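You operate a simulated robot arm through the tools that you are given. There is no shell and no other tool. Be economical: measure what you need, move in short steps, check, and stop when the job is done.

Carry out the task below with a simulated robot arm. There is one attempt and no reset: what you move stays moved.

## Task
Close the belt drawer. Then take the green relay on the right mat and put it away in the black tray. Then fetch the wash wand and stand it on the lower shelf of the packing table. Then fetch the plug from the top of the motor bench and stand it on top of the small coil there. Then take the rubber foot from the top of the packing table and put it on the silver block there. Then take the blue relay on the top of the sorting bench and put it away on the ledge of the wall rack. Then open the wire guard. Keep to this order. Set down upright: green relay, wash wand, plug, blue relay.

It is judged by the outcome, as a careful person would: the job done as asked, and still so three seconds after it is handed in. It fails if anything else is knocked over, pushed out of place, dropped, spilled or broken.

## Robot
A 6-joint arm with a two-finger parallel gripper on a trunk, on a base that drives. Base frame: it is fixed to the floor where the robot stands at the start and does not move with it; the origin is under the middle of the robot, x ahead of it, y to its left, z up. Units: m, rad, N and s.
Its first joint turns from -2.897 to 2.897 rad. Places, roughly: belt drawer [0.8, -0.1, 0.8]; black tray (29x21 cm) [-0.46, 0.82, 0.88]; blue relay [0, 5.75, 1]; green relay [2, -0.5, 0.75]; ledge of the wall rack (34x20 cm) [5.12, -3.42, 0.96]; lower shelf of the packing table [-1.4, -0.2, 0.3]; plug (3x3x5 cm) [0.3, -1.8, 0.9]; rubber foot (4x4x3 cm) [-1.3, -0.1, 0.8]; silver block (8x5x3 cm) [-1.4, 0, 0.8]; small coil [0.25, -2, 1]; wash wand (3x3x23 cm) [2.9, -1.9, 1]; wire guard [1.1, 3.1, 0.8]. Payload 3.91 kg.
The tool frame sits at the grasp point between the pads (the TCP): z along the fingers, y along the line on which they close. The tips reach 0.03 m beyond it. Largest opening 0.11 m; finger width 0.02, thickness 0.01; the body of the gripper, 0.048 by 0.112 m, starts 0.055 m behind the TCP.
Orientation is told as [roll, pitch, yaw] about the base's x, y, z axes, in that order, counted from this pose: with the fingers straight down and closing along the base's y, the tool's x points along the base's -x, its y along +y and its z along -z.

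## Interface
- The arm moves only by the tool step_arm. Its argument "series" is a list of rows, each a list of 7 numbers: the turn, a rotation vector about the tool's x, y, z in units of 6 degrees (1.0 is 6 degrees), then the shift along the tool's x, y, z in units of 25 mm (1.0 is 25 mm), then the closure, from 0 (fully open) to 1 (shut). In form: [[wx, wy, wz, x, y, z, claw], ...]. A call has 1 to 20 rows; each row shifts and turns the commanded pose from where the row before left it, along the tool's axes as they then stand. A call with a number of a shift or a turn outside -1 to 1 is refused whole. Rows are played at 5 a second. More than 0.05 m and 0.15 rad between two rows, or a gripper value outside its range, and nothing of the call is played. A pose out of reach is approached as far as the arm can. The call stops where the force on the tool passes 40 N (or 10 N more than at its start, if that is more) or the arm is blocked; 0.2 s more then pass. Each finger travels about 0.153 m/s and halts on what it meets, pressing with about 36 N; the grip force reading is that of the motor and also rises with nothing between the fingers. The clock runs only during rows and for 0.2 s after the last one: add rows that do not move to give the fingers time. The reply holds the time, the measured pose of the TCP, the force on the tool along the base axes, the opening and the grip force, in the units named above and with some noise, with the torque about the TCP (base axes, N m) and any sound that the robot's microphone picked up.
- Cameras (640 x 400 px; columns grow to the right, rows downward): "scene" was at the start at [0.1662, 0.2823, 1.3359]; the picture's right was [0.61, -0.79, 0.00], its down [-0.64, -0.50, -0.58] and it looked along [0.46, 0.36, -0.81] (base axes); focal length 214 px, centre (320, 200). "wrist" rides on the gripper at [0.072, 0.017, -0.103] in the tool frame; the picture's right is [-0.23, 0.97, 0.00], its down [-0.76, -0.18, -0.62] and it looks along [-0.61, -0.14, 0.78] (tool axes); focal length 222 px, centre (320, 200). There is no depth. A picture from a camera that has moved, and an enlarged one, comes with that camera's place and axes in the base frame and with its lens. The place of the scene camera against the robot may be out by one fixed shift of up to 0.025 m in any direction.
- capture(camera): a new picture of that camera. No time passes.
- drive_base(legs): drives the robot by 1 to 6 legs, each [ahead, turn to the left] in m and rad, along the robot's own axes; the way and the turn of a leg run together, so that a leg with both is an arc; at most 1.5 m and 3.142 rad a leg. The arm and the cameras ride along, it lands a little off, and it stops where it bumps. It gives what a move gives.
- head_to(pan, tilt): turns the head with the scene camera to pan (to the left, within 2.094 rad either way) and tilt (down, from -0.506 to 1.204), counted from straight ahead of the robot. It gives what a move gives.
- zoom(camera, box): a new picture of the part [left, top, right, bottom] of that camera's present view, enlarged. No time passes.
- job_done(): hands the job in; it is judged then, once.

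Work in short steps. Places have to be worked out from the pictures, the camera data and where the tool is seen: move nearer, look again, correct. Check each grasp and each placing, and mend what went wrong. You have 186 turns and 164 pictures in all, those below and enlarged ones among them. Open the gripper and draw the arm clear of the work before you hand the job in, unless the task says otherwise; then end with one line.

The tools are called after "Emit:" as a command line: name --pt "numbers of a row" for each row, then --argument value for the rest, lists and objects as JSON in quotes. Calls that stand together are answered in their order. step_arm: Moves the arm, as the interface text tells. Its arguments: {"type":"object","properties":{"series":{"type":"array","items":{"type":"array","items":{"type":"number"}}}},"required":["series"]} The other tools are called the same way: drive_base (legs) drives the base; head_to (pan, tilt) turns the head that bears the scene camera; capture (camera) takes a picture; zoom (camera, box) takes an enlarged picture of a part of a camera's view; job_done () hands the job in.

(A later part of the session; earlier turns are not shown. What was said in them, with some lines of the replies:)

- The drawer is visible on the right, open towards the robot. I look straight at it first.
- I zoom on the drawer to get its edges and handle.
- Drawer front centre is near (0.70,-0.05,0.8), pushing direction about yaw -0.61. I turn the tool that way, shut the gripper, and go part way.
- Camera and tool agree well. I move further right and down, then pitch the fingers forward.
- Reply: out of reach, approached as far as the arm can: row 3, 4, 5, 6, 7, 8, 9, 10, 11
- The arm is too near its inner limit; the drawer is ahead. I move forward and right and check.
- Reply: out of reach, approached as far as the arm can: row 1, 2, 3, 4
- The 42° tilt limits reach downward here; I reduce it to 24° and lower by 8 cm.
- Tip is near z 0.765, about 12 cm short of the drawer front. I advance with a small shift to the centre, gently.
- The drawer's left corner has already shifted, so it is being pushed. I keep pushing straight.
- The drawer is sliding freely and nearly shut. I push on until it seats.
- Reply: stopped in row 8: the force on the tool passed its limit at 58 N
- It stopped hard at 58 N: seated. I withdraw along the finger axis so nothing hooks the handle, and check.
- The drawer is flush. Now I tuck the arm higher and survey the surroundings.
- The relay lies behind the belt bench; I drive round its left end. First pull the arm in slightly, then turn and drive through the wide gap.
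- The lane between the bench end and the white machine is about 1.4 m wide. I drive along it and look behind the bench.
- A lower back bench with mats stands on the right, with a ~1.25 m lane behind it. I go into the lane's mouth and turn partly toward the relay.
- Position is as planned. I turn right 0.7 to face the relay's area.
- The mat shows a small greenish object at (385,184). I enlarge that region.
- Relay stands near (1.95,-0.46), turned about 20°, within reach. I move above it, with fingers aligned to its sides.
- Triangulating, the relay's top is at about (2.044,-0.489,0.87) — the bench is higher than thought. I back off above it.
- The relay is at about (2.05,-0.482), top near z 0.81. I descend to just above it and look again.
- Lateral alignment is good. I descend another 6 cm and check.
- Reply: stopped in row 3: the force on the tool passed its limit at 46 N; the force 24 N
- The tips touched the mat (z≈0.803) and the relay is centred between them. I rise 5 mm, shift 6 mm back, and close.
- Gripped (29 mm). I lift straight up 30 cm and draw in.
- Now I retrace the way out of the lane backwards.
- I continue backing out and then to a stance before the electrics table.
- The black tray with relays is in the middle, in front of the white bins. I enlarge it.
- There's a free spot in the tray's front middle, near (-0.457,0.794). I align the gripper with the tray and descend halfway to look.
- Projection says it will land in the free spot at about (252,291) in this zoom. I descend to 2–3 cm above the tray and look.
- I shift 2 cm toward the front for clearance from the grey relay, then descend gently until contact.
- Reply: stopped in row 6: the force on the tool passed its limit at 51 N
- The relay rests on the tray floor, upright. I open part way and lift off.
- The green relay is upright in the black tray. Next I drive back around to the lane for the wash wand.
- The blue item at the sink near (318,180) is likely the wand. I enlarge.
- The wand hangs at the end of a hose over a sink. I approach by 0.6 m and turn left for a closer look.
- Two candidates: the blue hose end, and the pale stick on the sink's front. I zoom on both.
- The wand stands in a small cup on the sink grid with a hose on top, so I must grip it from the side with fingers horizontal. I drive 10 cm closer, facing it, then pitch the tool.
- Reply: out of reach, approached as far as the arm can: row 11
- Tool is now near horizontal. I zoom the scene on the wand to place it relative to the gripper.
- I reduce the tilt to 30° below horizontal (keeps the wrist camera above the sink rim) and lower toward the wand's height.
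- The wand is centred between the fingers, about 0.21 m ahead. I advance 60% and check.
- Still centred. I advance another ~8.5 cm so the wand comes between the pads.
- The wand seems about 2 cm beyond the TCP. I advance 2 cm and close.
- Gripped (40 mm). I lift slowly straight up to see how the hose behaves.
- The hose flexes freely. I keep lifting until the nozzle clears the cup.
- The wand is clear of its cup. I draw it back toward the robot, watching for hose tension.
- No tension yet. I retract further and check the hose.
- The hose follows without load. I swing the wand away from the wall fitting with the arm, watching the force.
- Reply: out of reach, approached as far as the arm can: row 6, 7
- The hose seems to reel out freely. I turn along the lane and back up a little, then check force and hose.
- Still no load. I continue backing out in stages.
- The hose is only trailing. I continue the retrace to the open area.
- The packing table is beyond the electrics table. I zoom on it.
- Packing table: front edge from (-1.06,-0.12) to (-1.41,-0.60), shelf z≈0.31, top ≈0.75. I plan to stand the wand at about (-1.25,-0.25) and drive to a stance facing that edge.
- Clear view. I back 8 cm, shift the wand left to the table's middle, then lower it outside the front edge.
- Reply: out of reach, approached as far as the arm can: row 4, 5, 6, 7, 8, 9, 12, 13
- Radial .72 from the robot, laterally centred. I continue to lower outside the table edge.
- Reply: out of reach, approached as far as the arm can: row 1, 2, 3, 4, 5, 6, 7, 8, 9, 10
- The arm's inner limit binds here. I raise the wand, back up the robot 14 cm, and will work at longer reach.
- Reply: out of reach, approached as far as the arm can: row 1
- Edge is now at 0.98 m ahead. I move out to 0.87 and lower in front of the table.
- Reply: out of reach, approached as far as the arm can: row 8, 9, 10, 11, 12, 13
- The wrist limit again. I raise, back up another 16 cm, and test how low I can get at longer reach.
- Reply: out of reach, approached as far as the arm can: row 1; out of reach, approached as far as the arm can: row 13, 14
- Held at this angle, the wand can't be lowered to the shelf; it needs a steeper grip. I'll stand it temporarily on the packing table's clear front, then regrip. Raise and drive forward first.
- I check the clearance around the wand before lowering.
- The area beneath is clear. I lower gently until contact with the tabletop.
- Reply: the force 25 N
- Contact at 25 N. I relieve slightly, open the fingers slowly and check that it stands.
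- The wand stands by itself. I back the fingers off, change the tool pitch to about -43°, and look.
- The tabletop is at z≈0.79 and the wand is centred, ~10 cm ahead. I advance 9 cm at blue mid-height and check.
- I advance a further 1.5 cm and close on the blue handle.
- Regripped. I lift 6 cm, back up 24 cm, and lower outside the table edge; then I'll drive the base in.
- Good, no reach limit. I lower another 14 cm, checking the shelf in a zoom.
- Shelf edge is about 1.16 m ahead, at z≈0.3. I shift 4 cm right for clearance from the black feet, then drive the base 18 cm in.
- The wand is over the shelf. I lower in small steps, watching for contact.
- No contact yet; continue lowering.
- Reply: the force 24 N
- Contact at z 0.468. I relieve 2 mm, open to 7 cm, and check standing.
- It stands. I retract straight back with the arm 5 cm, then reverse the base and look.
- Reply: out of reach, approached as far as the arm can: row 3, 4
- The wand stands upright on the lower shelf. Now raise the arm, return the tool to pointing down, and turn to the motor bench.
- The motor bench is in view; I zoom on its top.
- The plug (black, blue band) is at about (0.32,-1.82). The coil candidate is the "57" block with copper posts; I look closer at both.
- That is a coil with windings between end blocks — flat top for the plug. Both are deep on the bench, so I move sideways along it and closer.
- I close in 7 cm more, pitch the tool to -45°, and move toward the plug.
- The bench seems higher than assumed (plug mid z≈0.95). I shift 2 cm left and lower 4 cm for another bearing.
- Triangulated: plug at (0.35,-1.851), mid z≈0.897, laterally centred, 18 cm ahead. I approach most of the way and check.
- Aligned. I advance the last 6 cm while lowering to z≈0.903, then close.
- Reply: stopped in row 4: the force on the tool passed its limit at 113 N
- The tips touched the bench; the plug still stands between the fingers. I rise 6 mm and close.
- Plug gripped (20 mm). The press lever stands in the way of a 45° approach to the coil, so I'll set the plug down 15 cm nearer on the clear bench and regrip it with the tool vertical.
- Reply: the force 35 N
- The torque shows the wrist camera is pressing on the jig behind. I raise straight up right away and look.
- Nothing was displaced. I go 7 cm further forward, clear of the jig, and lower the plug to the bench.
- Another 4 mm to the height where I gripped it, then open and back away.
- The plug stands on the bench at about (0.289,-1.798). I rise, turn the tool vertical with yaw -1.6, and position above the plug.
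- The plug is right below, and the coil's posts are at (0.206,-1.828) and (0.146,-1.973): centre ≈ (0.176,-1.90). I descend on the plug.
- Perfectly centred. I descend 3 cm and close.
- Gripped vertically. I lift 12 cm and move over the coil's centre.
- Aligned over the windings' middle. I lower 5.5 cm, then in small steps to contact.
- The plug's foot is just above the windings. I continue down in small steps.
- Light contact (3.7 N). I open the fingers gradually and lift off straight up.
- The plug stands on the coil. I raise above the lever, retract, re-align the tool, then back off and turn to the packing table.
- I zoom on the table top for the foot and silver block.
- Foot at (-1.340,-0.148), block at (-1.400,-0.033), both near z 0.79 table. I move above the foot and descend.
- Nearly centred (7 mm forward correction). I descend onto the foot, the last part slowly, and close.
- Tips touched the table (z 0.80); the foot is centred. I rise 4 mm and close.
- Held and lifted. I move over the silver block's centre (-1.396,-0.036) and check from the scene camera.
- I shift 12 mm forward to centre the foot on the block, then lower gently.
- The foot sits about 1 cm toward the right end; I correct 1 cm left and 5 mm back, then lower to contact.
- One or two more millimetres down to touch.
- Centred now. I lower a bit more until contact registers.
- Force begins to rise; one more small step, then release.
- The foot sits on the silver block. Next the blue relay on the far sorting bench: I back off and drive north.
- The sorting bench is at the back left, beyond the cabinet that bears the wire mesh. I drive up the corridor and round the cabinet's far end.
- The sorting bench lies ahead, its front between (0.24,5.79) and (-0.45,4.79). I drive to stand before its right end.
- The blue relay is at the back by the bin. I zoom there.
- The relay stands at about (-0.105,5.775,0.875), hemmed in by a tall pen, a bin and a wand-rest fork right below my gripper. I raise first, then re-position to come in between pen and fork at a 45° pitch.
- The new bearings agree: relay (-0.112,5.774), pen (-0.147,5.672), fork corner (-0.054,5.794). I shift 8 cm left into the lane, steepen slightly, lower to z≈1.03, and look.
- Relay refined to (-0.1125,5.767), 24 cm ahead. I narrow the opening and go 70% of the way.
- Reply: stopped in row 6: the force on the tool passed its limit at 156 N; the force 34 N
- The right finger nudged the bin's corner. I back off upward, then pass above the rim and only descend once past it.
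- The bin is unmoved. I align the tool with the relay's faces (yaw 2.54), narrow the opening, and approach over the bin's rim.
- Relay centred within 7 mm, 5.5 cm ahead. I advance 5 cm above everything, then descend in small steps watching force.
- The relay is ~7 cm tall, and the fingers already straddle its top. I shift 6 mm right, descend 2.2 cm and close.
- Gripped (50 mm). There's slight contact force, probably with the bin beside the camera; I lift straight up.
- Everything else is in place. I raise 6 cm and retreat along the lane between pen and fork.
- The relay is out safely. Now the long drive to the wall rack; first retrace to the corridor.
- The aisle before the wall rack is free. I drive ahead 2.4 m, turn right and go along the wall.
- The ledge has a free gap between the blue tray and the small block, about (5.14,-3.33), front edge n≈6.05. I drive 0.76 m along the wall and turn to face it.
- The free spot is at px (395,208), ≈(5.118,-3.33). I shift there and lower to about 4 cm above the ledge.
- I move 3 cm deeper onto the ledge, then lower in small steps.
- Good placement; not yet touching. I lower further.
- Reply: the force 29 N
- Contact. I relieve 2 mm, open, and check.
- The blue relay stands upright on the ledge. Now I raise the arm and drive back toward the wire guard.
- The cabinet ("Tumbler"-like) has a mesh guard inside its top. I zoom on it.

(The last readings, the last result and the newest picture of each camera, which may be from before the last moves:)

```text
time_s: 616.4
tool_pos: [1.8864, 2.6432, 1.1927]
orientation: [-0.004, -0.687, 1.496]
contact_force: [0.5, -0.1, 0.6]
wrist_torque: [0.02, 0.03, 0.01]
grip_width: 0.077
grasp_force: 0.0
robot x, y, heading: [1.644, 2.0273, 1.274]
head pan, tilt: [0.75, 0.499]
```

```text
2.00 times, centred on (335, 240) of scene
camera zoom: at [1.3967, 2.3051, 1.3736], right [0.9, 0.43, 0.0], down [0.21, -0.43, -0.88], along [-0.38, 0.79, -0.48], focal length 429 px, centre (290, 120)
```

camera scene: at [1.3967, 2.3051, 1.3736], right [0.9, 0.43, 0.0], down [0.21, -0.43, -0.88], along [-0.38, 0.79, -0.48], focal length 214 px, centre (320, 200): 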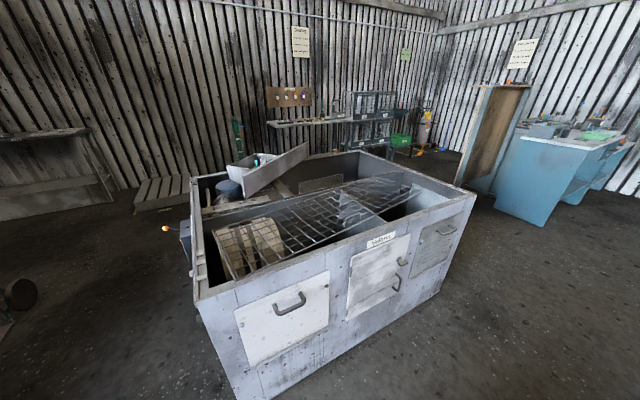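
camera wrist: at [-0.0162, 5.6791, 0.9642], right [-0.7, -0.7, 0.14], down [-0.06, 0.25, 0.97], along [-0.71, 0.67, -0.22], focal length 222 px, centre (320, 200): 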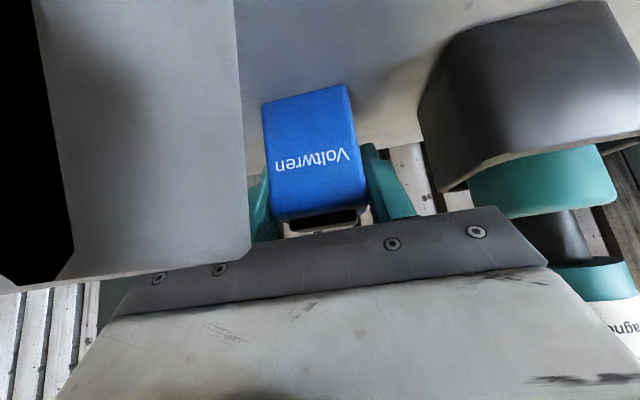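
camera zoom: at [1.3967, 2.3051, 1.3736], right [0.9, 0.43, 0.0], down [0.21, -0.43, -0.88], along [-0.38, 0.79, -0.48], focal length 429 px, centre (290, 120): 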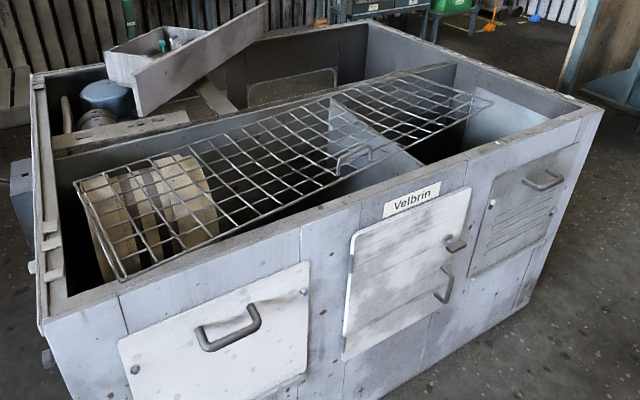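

The guard is a long mesh hinged along its far edge, with a loop handle at its near edge, about (1.18,3.06,0.86). I drive to face it and look with the wrist camera.

Emit:
drive_base --legs '[[0, 0.153], [0.7, 0], [0, 1.166]]'

Emit:
step_arm --pt "0 1 0 0 0 0 0" --pt "0 1 0 0 0 0 0" --pt "0 1 0 0 0 0 0" --pt "0 1 0 0 0 0 0" --pt "0 1 0 0 0 0 0" --pt "0 1 0 0 0 0 0" --pt "0 0.55 0 0 0 0 0"

Emit:
head_to --pan 0.0 --tilt 0.75

Emit:
capture --camera "wrist"

Emit:
capture --camera "scene"

```text
time_s: 623.8
tool_pos: [1.214, 3.12, 1.1925]
orientation: [-0.002, -0.689, 2.806]
contact_force: [-0.3, 0.3, -0.1]
wrist_torque: [0.0, -0.03, -0.01]
grip_width: 0.077
grasp_force: 0.1
robot x, y, heading: [1.7487, 2.7259, 2.582]
head pan, tilt: [0.75, 0.499]
```

```text
time_s: 625.4
tool_pos: [1.2145, 3.1189, 1.1935]
orientation: [-0.001, -0.001, 2.806]
contact_force: [-0.2, 0.0, -0.9]
wrist_torque: [0.04, 0.02, -0.06]
grip_width: 0.1101
grasp_force: 0.1
robot x, y, heading: [1.7482, 2.7256, 2.58]
head pan, tilt: [0.75, 0.499]
```

```text
time_s: 626.5
tool_pos: [1.2144, 3.1215, 1.1926]
orientation: [-0.002, -0.001, 2.806]
contact_force: [-0.4, -0.1, -0.5]
wrist_torque: [0.0, 0.01, -0.01]
grip_width: 0.1099
grasp_force: 0.0
robot x, y, heading: [1.7472, 2.7267, 2.583]
head pan, tilt: [0.0, 0.75]
```

```text
9 pictures are left
camera wrist: at [1.2767, 3.0795, 1.2949], right [-0.54, -0.84, 0.0], down [-0.66, 0.42, 0.63], along [-0.53, 0.34, -0.78], focal length 222 px, centre (320, 200)
```

wrist: 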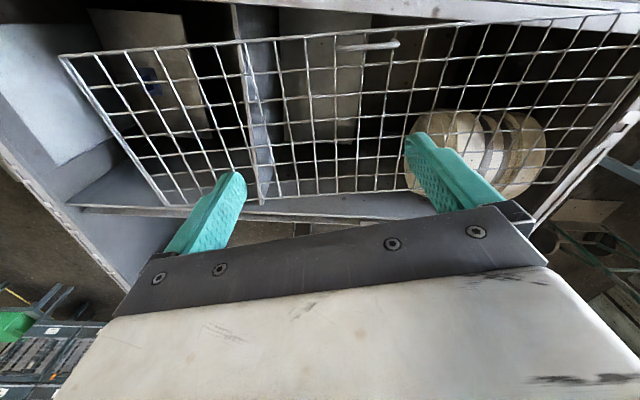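

```text
8 pictures are left
camera scene: at [1.4216, 2.6431, 1.3516], right [0.53, 0.85, 0.0], down [0.58, -0.36, -0.73], along [-0.62, 0.39, -0.68], focal length 214 px, centre (320, 200)
```

scene: 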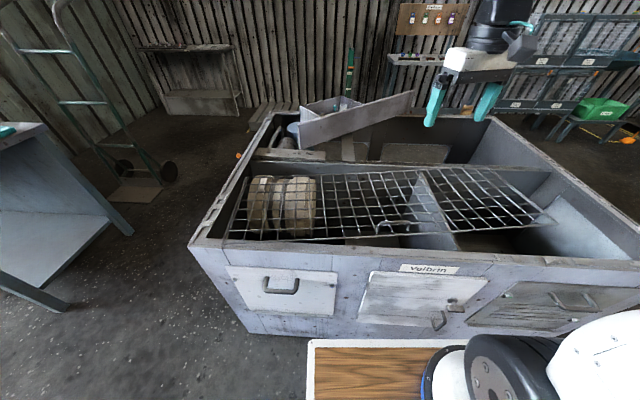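

The handle is a small upright loop, bar at about (1.218,3.037,0.90), hinge ≈0.30 m behind it. I turn the tool so the fingers close across the bar and come above it.

Emit:
step_arm --pt "0 0 -1 0 0 0 0.3" --pt "0 0 -1 0 0 0 0.3" --pt "0 0 -1 0 0 0 0.3" --pt "0 0 -1 0 0 0 0.3" --pt "0 0 -1 0 0 0 0.3" --pt "0 0 -1 0 0 0 0.3" --pt "0 0 -1 0 0 0 0.3" --pt "0 0 -1 0 0 0 0.3" --pt "0 0 -1 0 0 0 0.3" --pt "0 0 -1 0 0 0 0.3" --pt "0 0 -1 0 0 0 0.3" --pt "0 0 -1 0 0 0 0.3" --pt "0 0 -1 0 0 0 0.3" --pt "0 0 -0.4 0 0 0 0.3" --pt "0 0 0 -0.97 0.59 1 0.3" --pt "0 0 0 -0.97 0.59 1 0.3" --pt "0 0 0 -0.97 0.59 1 0.3" --pt "0 0 0 0 0 1 0.3" --pt "0 0 0 0 0 1 0.3" --pt "0 0 0 0 0 1 0.3"

Emit:
capture --camera "wrist"

```text
time_s: 630.7
tool_pos: [1.2188, 3.0351, 1.0421]
orientation: [-0.001, 0.001, -2.075]
contact_force: [0.6, 0.1, 0.3]
wrist_torque: [0.04, 0.02, -0.01]
grip_width: 0.0771
grasp_force: 0.2
robot x, y, heading: [1.7465, 2.7286, 2.578]
head pan, tilt: [0.0, 0.75]
```

```text
7 pictures are left
camera wrist: at [1.2677, 3.09, 1.1446], right [0.74, -0.67, 0.0], down [-0.52, -0.58, 0.62], along [-0.42, -0.46, -0.78], focal length 222 px, centre (320, 200)
```

wrist: 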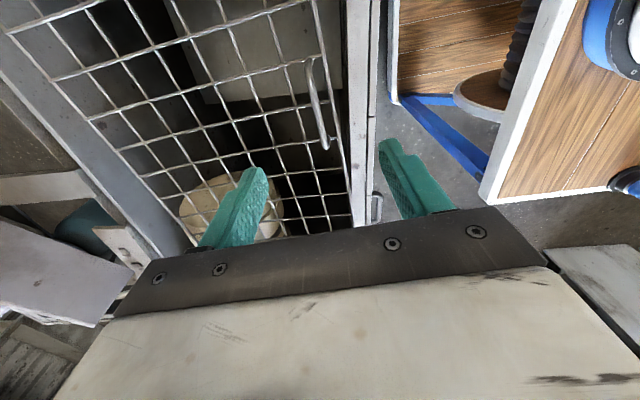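

Bar is centred between the fingers. I narrow the opening to 4 cm (the front wall is close) and descend to just straddle it.

Emit:
step_arm --pt "0 0 0 0.25 -0.14 1 0.64" --pt "0 0 0 0 0 1 0.64" --pt "0 0 0 0 0 1 0.64" --pt "0 0 0 0 0 1 0.64" --pt "0 0 0 0 0 0.5 0.64"

Emit:
capture --camera "wrist"

```text
time_s: 631.9
tool_pos: [1.2185, 3.0432, 0.9285]
orientation: [-0.002, 0.004, -2.074]
contact_force: [0.2, 0.0, 0.1]
wrist_torque: [0.0, 0.01, 0.0]
grip_width: 0.0398
grasp_force: 0.0
robot x, y, heading: [1.7478, 2.7263, 2.581]
head pan, tilt: [0.0, 0.75]
```

```text
6 pictures are left
camera wrist: at [1.2675, 3.0971, 1.0315], right [0.74, -0.67, 0.0], down [-0.52, -0.58, 0.62], along [-0.42, -0.46, -0.78], focal length 222 px, centre (320, 200)
```

wrist: 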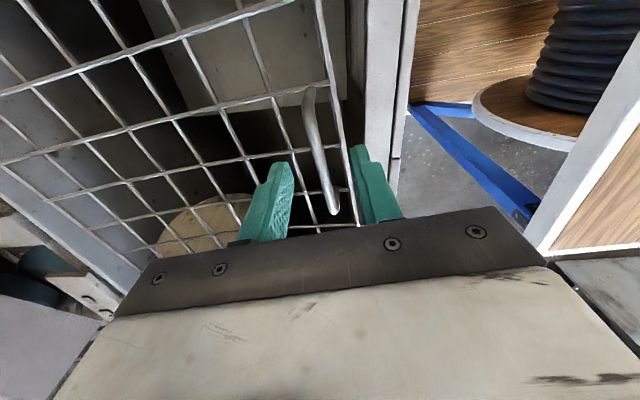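

The bar is about 2 cm below the tips still. I descend 5.5 cm in smaller steps and close.

Emit:
step_arm --pt "0 0 0 -0.3 -0.1 0.6 0.64" --pt "0 0 0 0 0 0.6 0.64" --pt "0 0 0 0 0 0.5 0.64" --pt "0 0 0 0 0 0.5 0.64" --pt "0 0 0 0 0 0 0.8" --pt "0 0 0 0 0 0 1" --pt "0 0 0 0 0 0 1"

```text
time_s: 632.8
tool_pos: [1.21, 3.0396, 0.8907]
orientation: [-0.007, 0.0, -2.073]
contact_force: [7.3, -2.5, 29.5]
wrist_torque: [-0.21, -0.98, -0.08]
grip_width: 0.0431
grasp_force: 3.4
robot x, y, heading: [1.7528, 2.7244, 2.582]
head pan, tilt: [0.0, 0.75]
stopped in row 4: the force on the tool passed its limit at 65 N (the readings are from after the stop); the commanded pose is now the measured one
```

The front finger touched something at tips z 0.861 (guard edge). I rise 4 mm and try closing on the bar.

Emit:
step_arm --pt "0 0 0 0 0 -0.16 0.64" --pt "0 0 0 0 0 0 0.8" --pt "0 0 0 0 0 0 1" --pt "0 0 0 0 0 0 1" --pt "0 0 0 0 0 0 1"

Emit:
capture --camera "wrist"

```text
time_s: 633.7
tool_pos: [1.2148, 3.036, 0.8924]
orientation: [0.004, 0.003, -2.071]
contact_force: [10.1, -4.6, 16.1]
wrist_torque: [-0.27, 0.17, 0.1]
grip_width: 0.0076
grasp_force: 45.2
robot x, y, heading: [1.7455, 2.7275, 2.579]
head pan, tilt: [0.0, 0.75]
stopped in row 4: the force on the tool passed its limit at 42 N (the readings are from after the stop); the commanded pose is now the measured one
```

```text
5 pictures are left
camera wrist: at [1.2633, 3.0905, 0.9951], right [0.74, -0.67, 0.0], down [-0.52, -0.58, 0.62], along [-0.41, -0.46, -0.78], focal length 222 px, centre (320, 200)
```

wrist: 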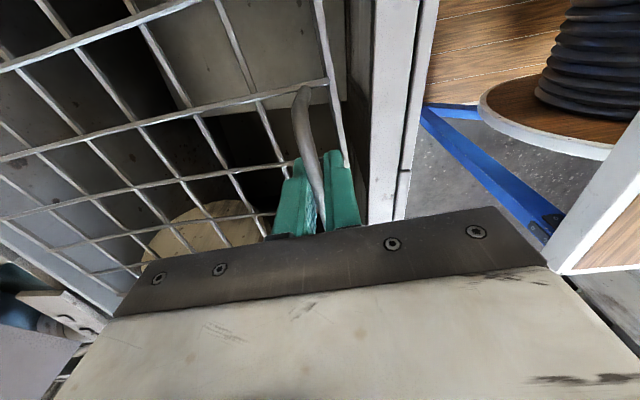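

The bar is gripped (7.6 mm). I begin lifting along the hinge arc, a few steps at a time, watching the force.

Emit:
step_arm --pt "0 0 0 0 -0.103 -0.936 1" --pt "0 0 0 0 -0.175 -0.926 1" --pt "0 0 0 0 -0.248 -0.908 1" --pt "0 0 0 0 -0.318 -0.887 1"

```text
time_s: 634.5
tool_pos: [1.1989, 3.0433, 0.9554]
orientation: [-0.009, -0.001, -2.07]
contact_force: [-14.5, 7.2, -7.6]
wrist_torque: [0.01, 0.06, 0.19]
grip_width: 0.0078
grasp_force: 44.7
robot x, y, heading: [1.7471, 2.7275, 2.58]
head pan, tilt: [0.0, 0.75]
stopped in row 3: the force on the tool passed its limit at 44 N (the readings are from after the stop); the commanded pose is now the measured one
```

It is rising; the guard pulls toward the hinge, so the radius is a bit smaller than assumed. I continue with R≈0.25.

Emit:
step_arm --pt "0 0 0 0 -0.44 -0.7 1" --pt "0 0 0 0 -0.42 -0.69 1" --pt "0 0 0 0 -0.46 -0.66 1" --pt "0 0 0 0 -0.5 -0.62 1"

```text
time_s: 635.2
tool_pos: [1.1809, 3.0518, 0.9977]
orientation: [0.003, 0.001, -2.072]
contact_force: [13.9, -8.5, 5.9]
wrist_torque: [-0.21, 0.1, 0.25]
grip_width: 0.0076
grasp_force: 45.3
robot x, y, heading: [1.7475, 2.727, 2.582]
head pan, tilt: [0.0, 0.75]
stopped in row 3: the force on the tool passed its limit at 44 N (the readings are from after the stop); the commanded pose is now the measured one
```

Force reversed sign, so the path is bracketed; fitting gives R≈0.31, now about 31° open. I continue on that arc.

Emit:
step_arm --pt "0 0 0 0 -0.44 -0.759 1" --pt "0 0 0 0 -0.554 -0.72 1" --pt "0 0 0 0 -0.605 -0.677 1" --pt "0 0 0 0 -0.655 -0.631 1"

```text
time_s: 636.2
tool_pos: [1.1309, 3.0777, 1.0692]
orientation: [0.0, -0.001, -2.072]
contact_force: [17.3, -19.5, 20.7]
wrist_torque: [-0.41, 0.19, 0.48]
grip_width: 0.0074
grasp_force: 45.0
robot x, y, heading: [1.7536, 2.73, 2.583]
head pan, tilt: [0.0, 0.75]
```

The load points radially outward, so the true radius is larger (~0.41). I correct and continue.

Emit:
step_arm --pt "0 0 0 0 -0.5 -0.76 1" --pt "0 0 0 0 -0.656 -0.638 1" --pt "0 0 0 0 -0.692 -0.6 1" --pt "0 0 0 0 -0.723 -0.5625 1"

```text
time_s: 637.2
tool_pos: [1.0712, 3.1112, 1.131]
orientation: [0.001, 0.003, -2.071]
contact_force: [-12.5, 5.0, -28.3]
wrist_torque: [0.05, 0.13, 0.9]
grip_width: 0.0081
grasp_force: 45.2
robot x, y, heading: [1.7495, 2.7256, 2.581]
head pan, tilt: [0.0, 0.75]
```

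Now slightly outside the arc; the fit gives R≈0.34 at about 60°. I continue with a small inward correction.

Emit:
step_arm --pt "0 0 0 0 -0.86 -0.28 1" --pt "0 0 0 0 -0.821 -0.37 1" --pt "0 0 0 0 -0.845 -0.317 1"

```text
time_s: 638.0
tool_pos: [1.0168, 3.1407, 1.1567]
orientation: [0.0, -0.001, -2.072]
contact_force: [1.6, -4.1, 1.7]
wrist_torque: [-0.59, 0.24, 0.75]
grip_width: 0.0078
grasp_force: 44.7
robot x, y, heading: [1.7507, 2.7269, 2.589]
head pan, tilt: [0.0, 0.75]
```

On the arc with low force, ~71° open. Continue.

Emit:
step_arm --pt "0 0 0 0 -0.865 -0.258 1" --pt "0 0 0 0 -0.879 -0.201 1" --pt "0 0 0 0 -0.891 -0.143 1" --pt "0 0 0 0 -0.898 -0.083 1"

Emit:
capture --camera "scene"

```text
time_s: 638.9
tool_pos: [0.9621, 3.1729, 1.1689]
orientation: [0.023, 0.003, -2.069]
contact_force: [17.9, -10.3, 6.6]
wrist_torque: [-0.21, -0.23, 0.74]
grip_width: 0.0076
grasp_force: 45.7
robot x, y, heading: [1.7477, 2.73, 2.584]
head pan, tilt: [0.0, 0.75]
stopped in row 4: the force on the tool passed its limit at 75 N (the readings are from after the stop); the commanded pose is now the measured one
```

```text
4 pictures are left
camera scene: at [1.4232, 2.6418, 1.3518], right [0.53, 0.85, 0.0], down [0.58, -0.36, -0.73], along [-0.62, 0.39, -0.68], focal length 214 px, centre (320, 200)
```

scene: 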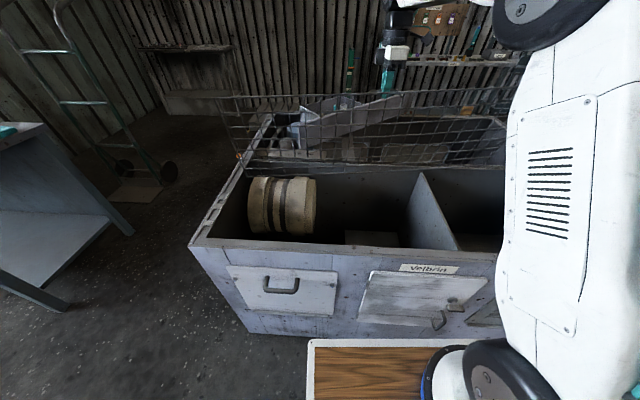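

The guard is nearly upright; further motion is resisted, perhaps since the fingers jam in the loop. I loosen the grip slightly (bar still caged) and push on backward gently.

Emit:
step_arm --pt "0 0 0 0 0.15 0 0.85" --pt "0 0 0 0 0 -0.2 0.8" --pt "0 0 0 0 -0.3 -0.1 0.8" --pt "0 0 0 0 -0.5 0 0.8" --pt "0 0 0 0 -0.5 0 0.8" --pt "0 0 0 0 -0.5 0 0.8"

```text
time_s: 640.0
tool_pos: [0.9458, 3.1811, 1.1751]
orientation: [0.036, 0.002, -2.07]
contact_force: [32.5, -16.1, 2.4]
wrist_torque: [-0.45, -0.5, 0.33]
grip_width: 0.0402
grasp_force: 18.7
robot x, y, heading: [1.7496, 2.728, 2.584]
head pan, tilt: [0.0, 0.75]
stopped in row 5: the force on the tool passed its limit at 46 N (the readings are from after the stop); the commanded pose is now the measured one
```

There is a firm stop here — the guard is fully open. I relax the push and see whether it stays.

Emit:
step_arm --pt "0 0 0 0 0.3 0 0.7" --pt "0 0 0 0 0.3 0 0.6" --pt "0 0 0 0 0.1 0 0.5" --pt "0 0 0 0 0 0 0.5"

Emit:
zoom --camera "scene" --box '[200, 20, 520, 260]'

```text
time_s: 641.0
tool_pos: [0.9583, 3.1736, 1.1737]
orientation: [0.031, 0.003, -2.07]
contact_force: [-2.2, 1.1, -1.7]
wrist_torque: [0.03, 0.13, 0.01]
grip_width: 0.0539
grasp_force: 0.0
robot x, y, heading: [1.7498, 2.7255, 2.583]
head pan, tilt: [0.0, 0.75]
```

```text
1.67 times, centred on (360, 140) of scene
camera zoom: at [1.4221, 2.6424, 1.3516], right [0.53, 0.85, 0.0], down [0.58, -0.36, -0.73], along [-0.62, 0.39, -0.68], focal length 358 px, centre (253, 300)
```

zoom: 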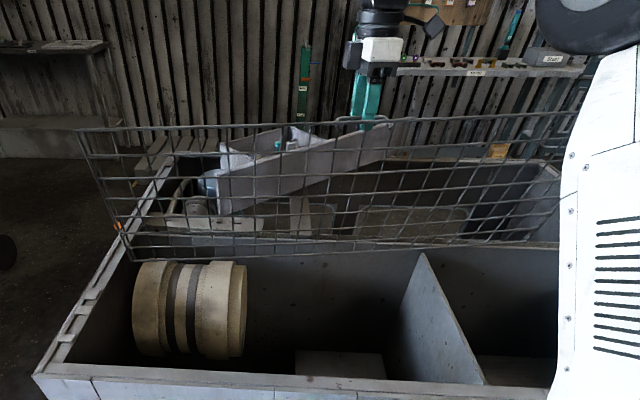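

It stays up with no load. I lift the fingers straight up out of the loop.

Emit:
step_arm --pt "0 0 0 0 0 -0.5 0.5" --pt "0 0 0 0 0 -0.8 0.5" --pt "0 0 0 0 0 -0.8 0.5" --pt "0 0 0 0 0 -0.8 0.5"

```text
time_s: 642.0
tool_pos: [0.9564, 3.1745, 1.2481]
orientation: [0.032, 0.002, -2.069]
contact_force: [-0.4, -0.4, -0.2]
wrist_torque: [0.0, 0.0, 0.0]
grip_width: 0.0551
grasp_force: 0.0
robot x, y, heading: [1.7488, 2.7253, 2.587]
head pan, tilt: [0.0, 0.75]
```

Emit:
step_arm --pt "0 0 0 0 0 -0.8 0.3" --pt "0 0 0 0 0 -0.8 0.2" --pt "0 0 0 0 0.9 -0.3 0" --pt "0 0 0 0 1 0 0" --pt "0 0 0 0 1 0 0" --pt "0 0 0 0 1 0 0" --pt "0 0 0 0 1 0 0" --pt "0 0 0 0 1 0 0" --pt "0 0 0 0 1 0 0" --pt "0 0 0 0 1 0 0" --pt "0 0 0 0 1 0 0" --pt "0 0 0 0 1 0 0"

Emit:
capture --camera "scene"

```text
time_s: 644.6
tool_pos: [1.173, 3.0558, 1.3009]
orientation: [0.03, 0.003, -2.07]
contact_force: [-0.3, 0.7, -0.7]
wrist_torque: [0.0, -0.01, 0.0]
grip_width: 0.1099
grasp_force: 0.0
robot x, y, heading: [1.7485, 2.7267, 2.58]
head pan, tilt: [0.0, 0.75]
```

```text
2 pictures are left
camera scene: at [1.422, 2.6425, 1.3516], right [0.53, 0.85, 0.0], down [0.58, -0.36, -0.73], along [-0.62, 0.39, -0.68], focal length 214 px, centre (320, 200)
```

scene: 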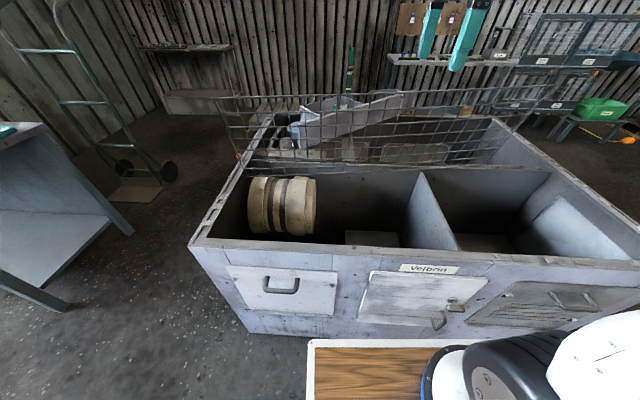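

The guard stays up by itself. I back the robot away a little so the arm is well clear, and take a last look.

Emit:
drive_base --legs '[[-0.2, 0]]'

Emit:
capture --camera "scene"

```text
time_s: 646.2
tool_pos: [1.3424, 2.9495, 1.3021]
orientation: [0.032, 0.002, -2.07]
contact_force: [0.7, -0.2, 0.0]
wrist_torque: [0.0, 0.02, 0.01]
grip_width: 0.1099
grasp_force: 0.1
robot x, y, heading: [1.9155, 2.6205, 2.582]
head pan, tilt: [0.0, 0.75]
```

```text
1 pictures are left
camera scene: at [1.5922, 2.5358, 1.3516], right [0.53, 0.85, 0.0], down [0.58, -0.36, -0.73], along [-0.62, 0.39, -0.68], focal length 214 px, centre (320, 200)
```

scene: 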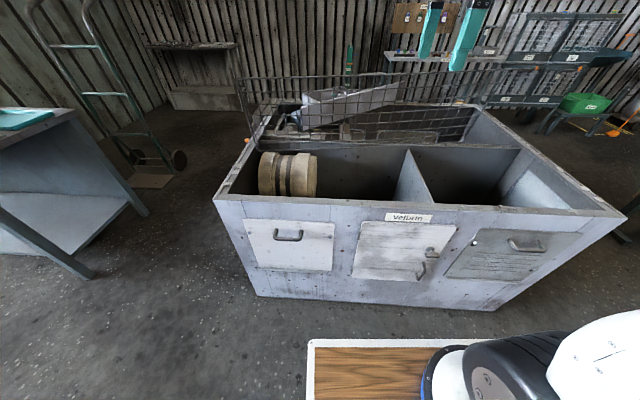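

The guard is open and steady, the gripper is open and the arm is clear. I hand the job in.

Emit:
job_done

```text
The job is handed in.
```

All seven steps were done in the order asked, and each looked right when I checked it straight after. The blue relay is on the ledge surface between the blue and green trays; the blue tray also carries a "Ledge" label, and I went by the place and size you gave.
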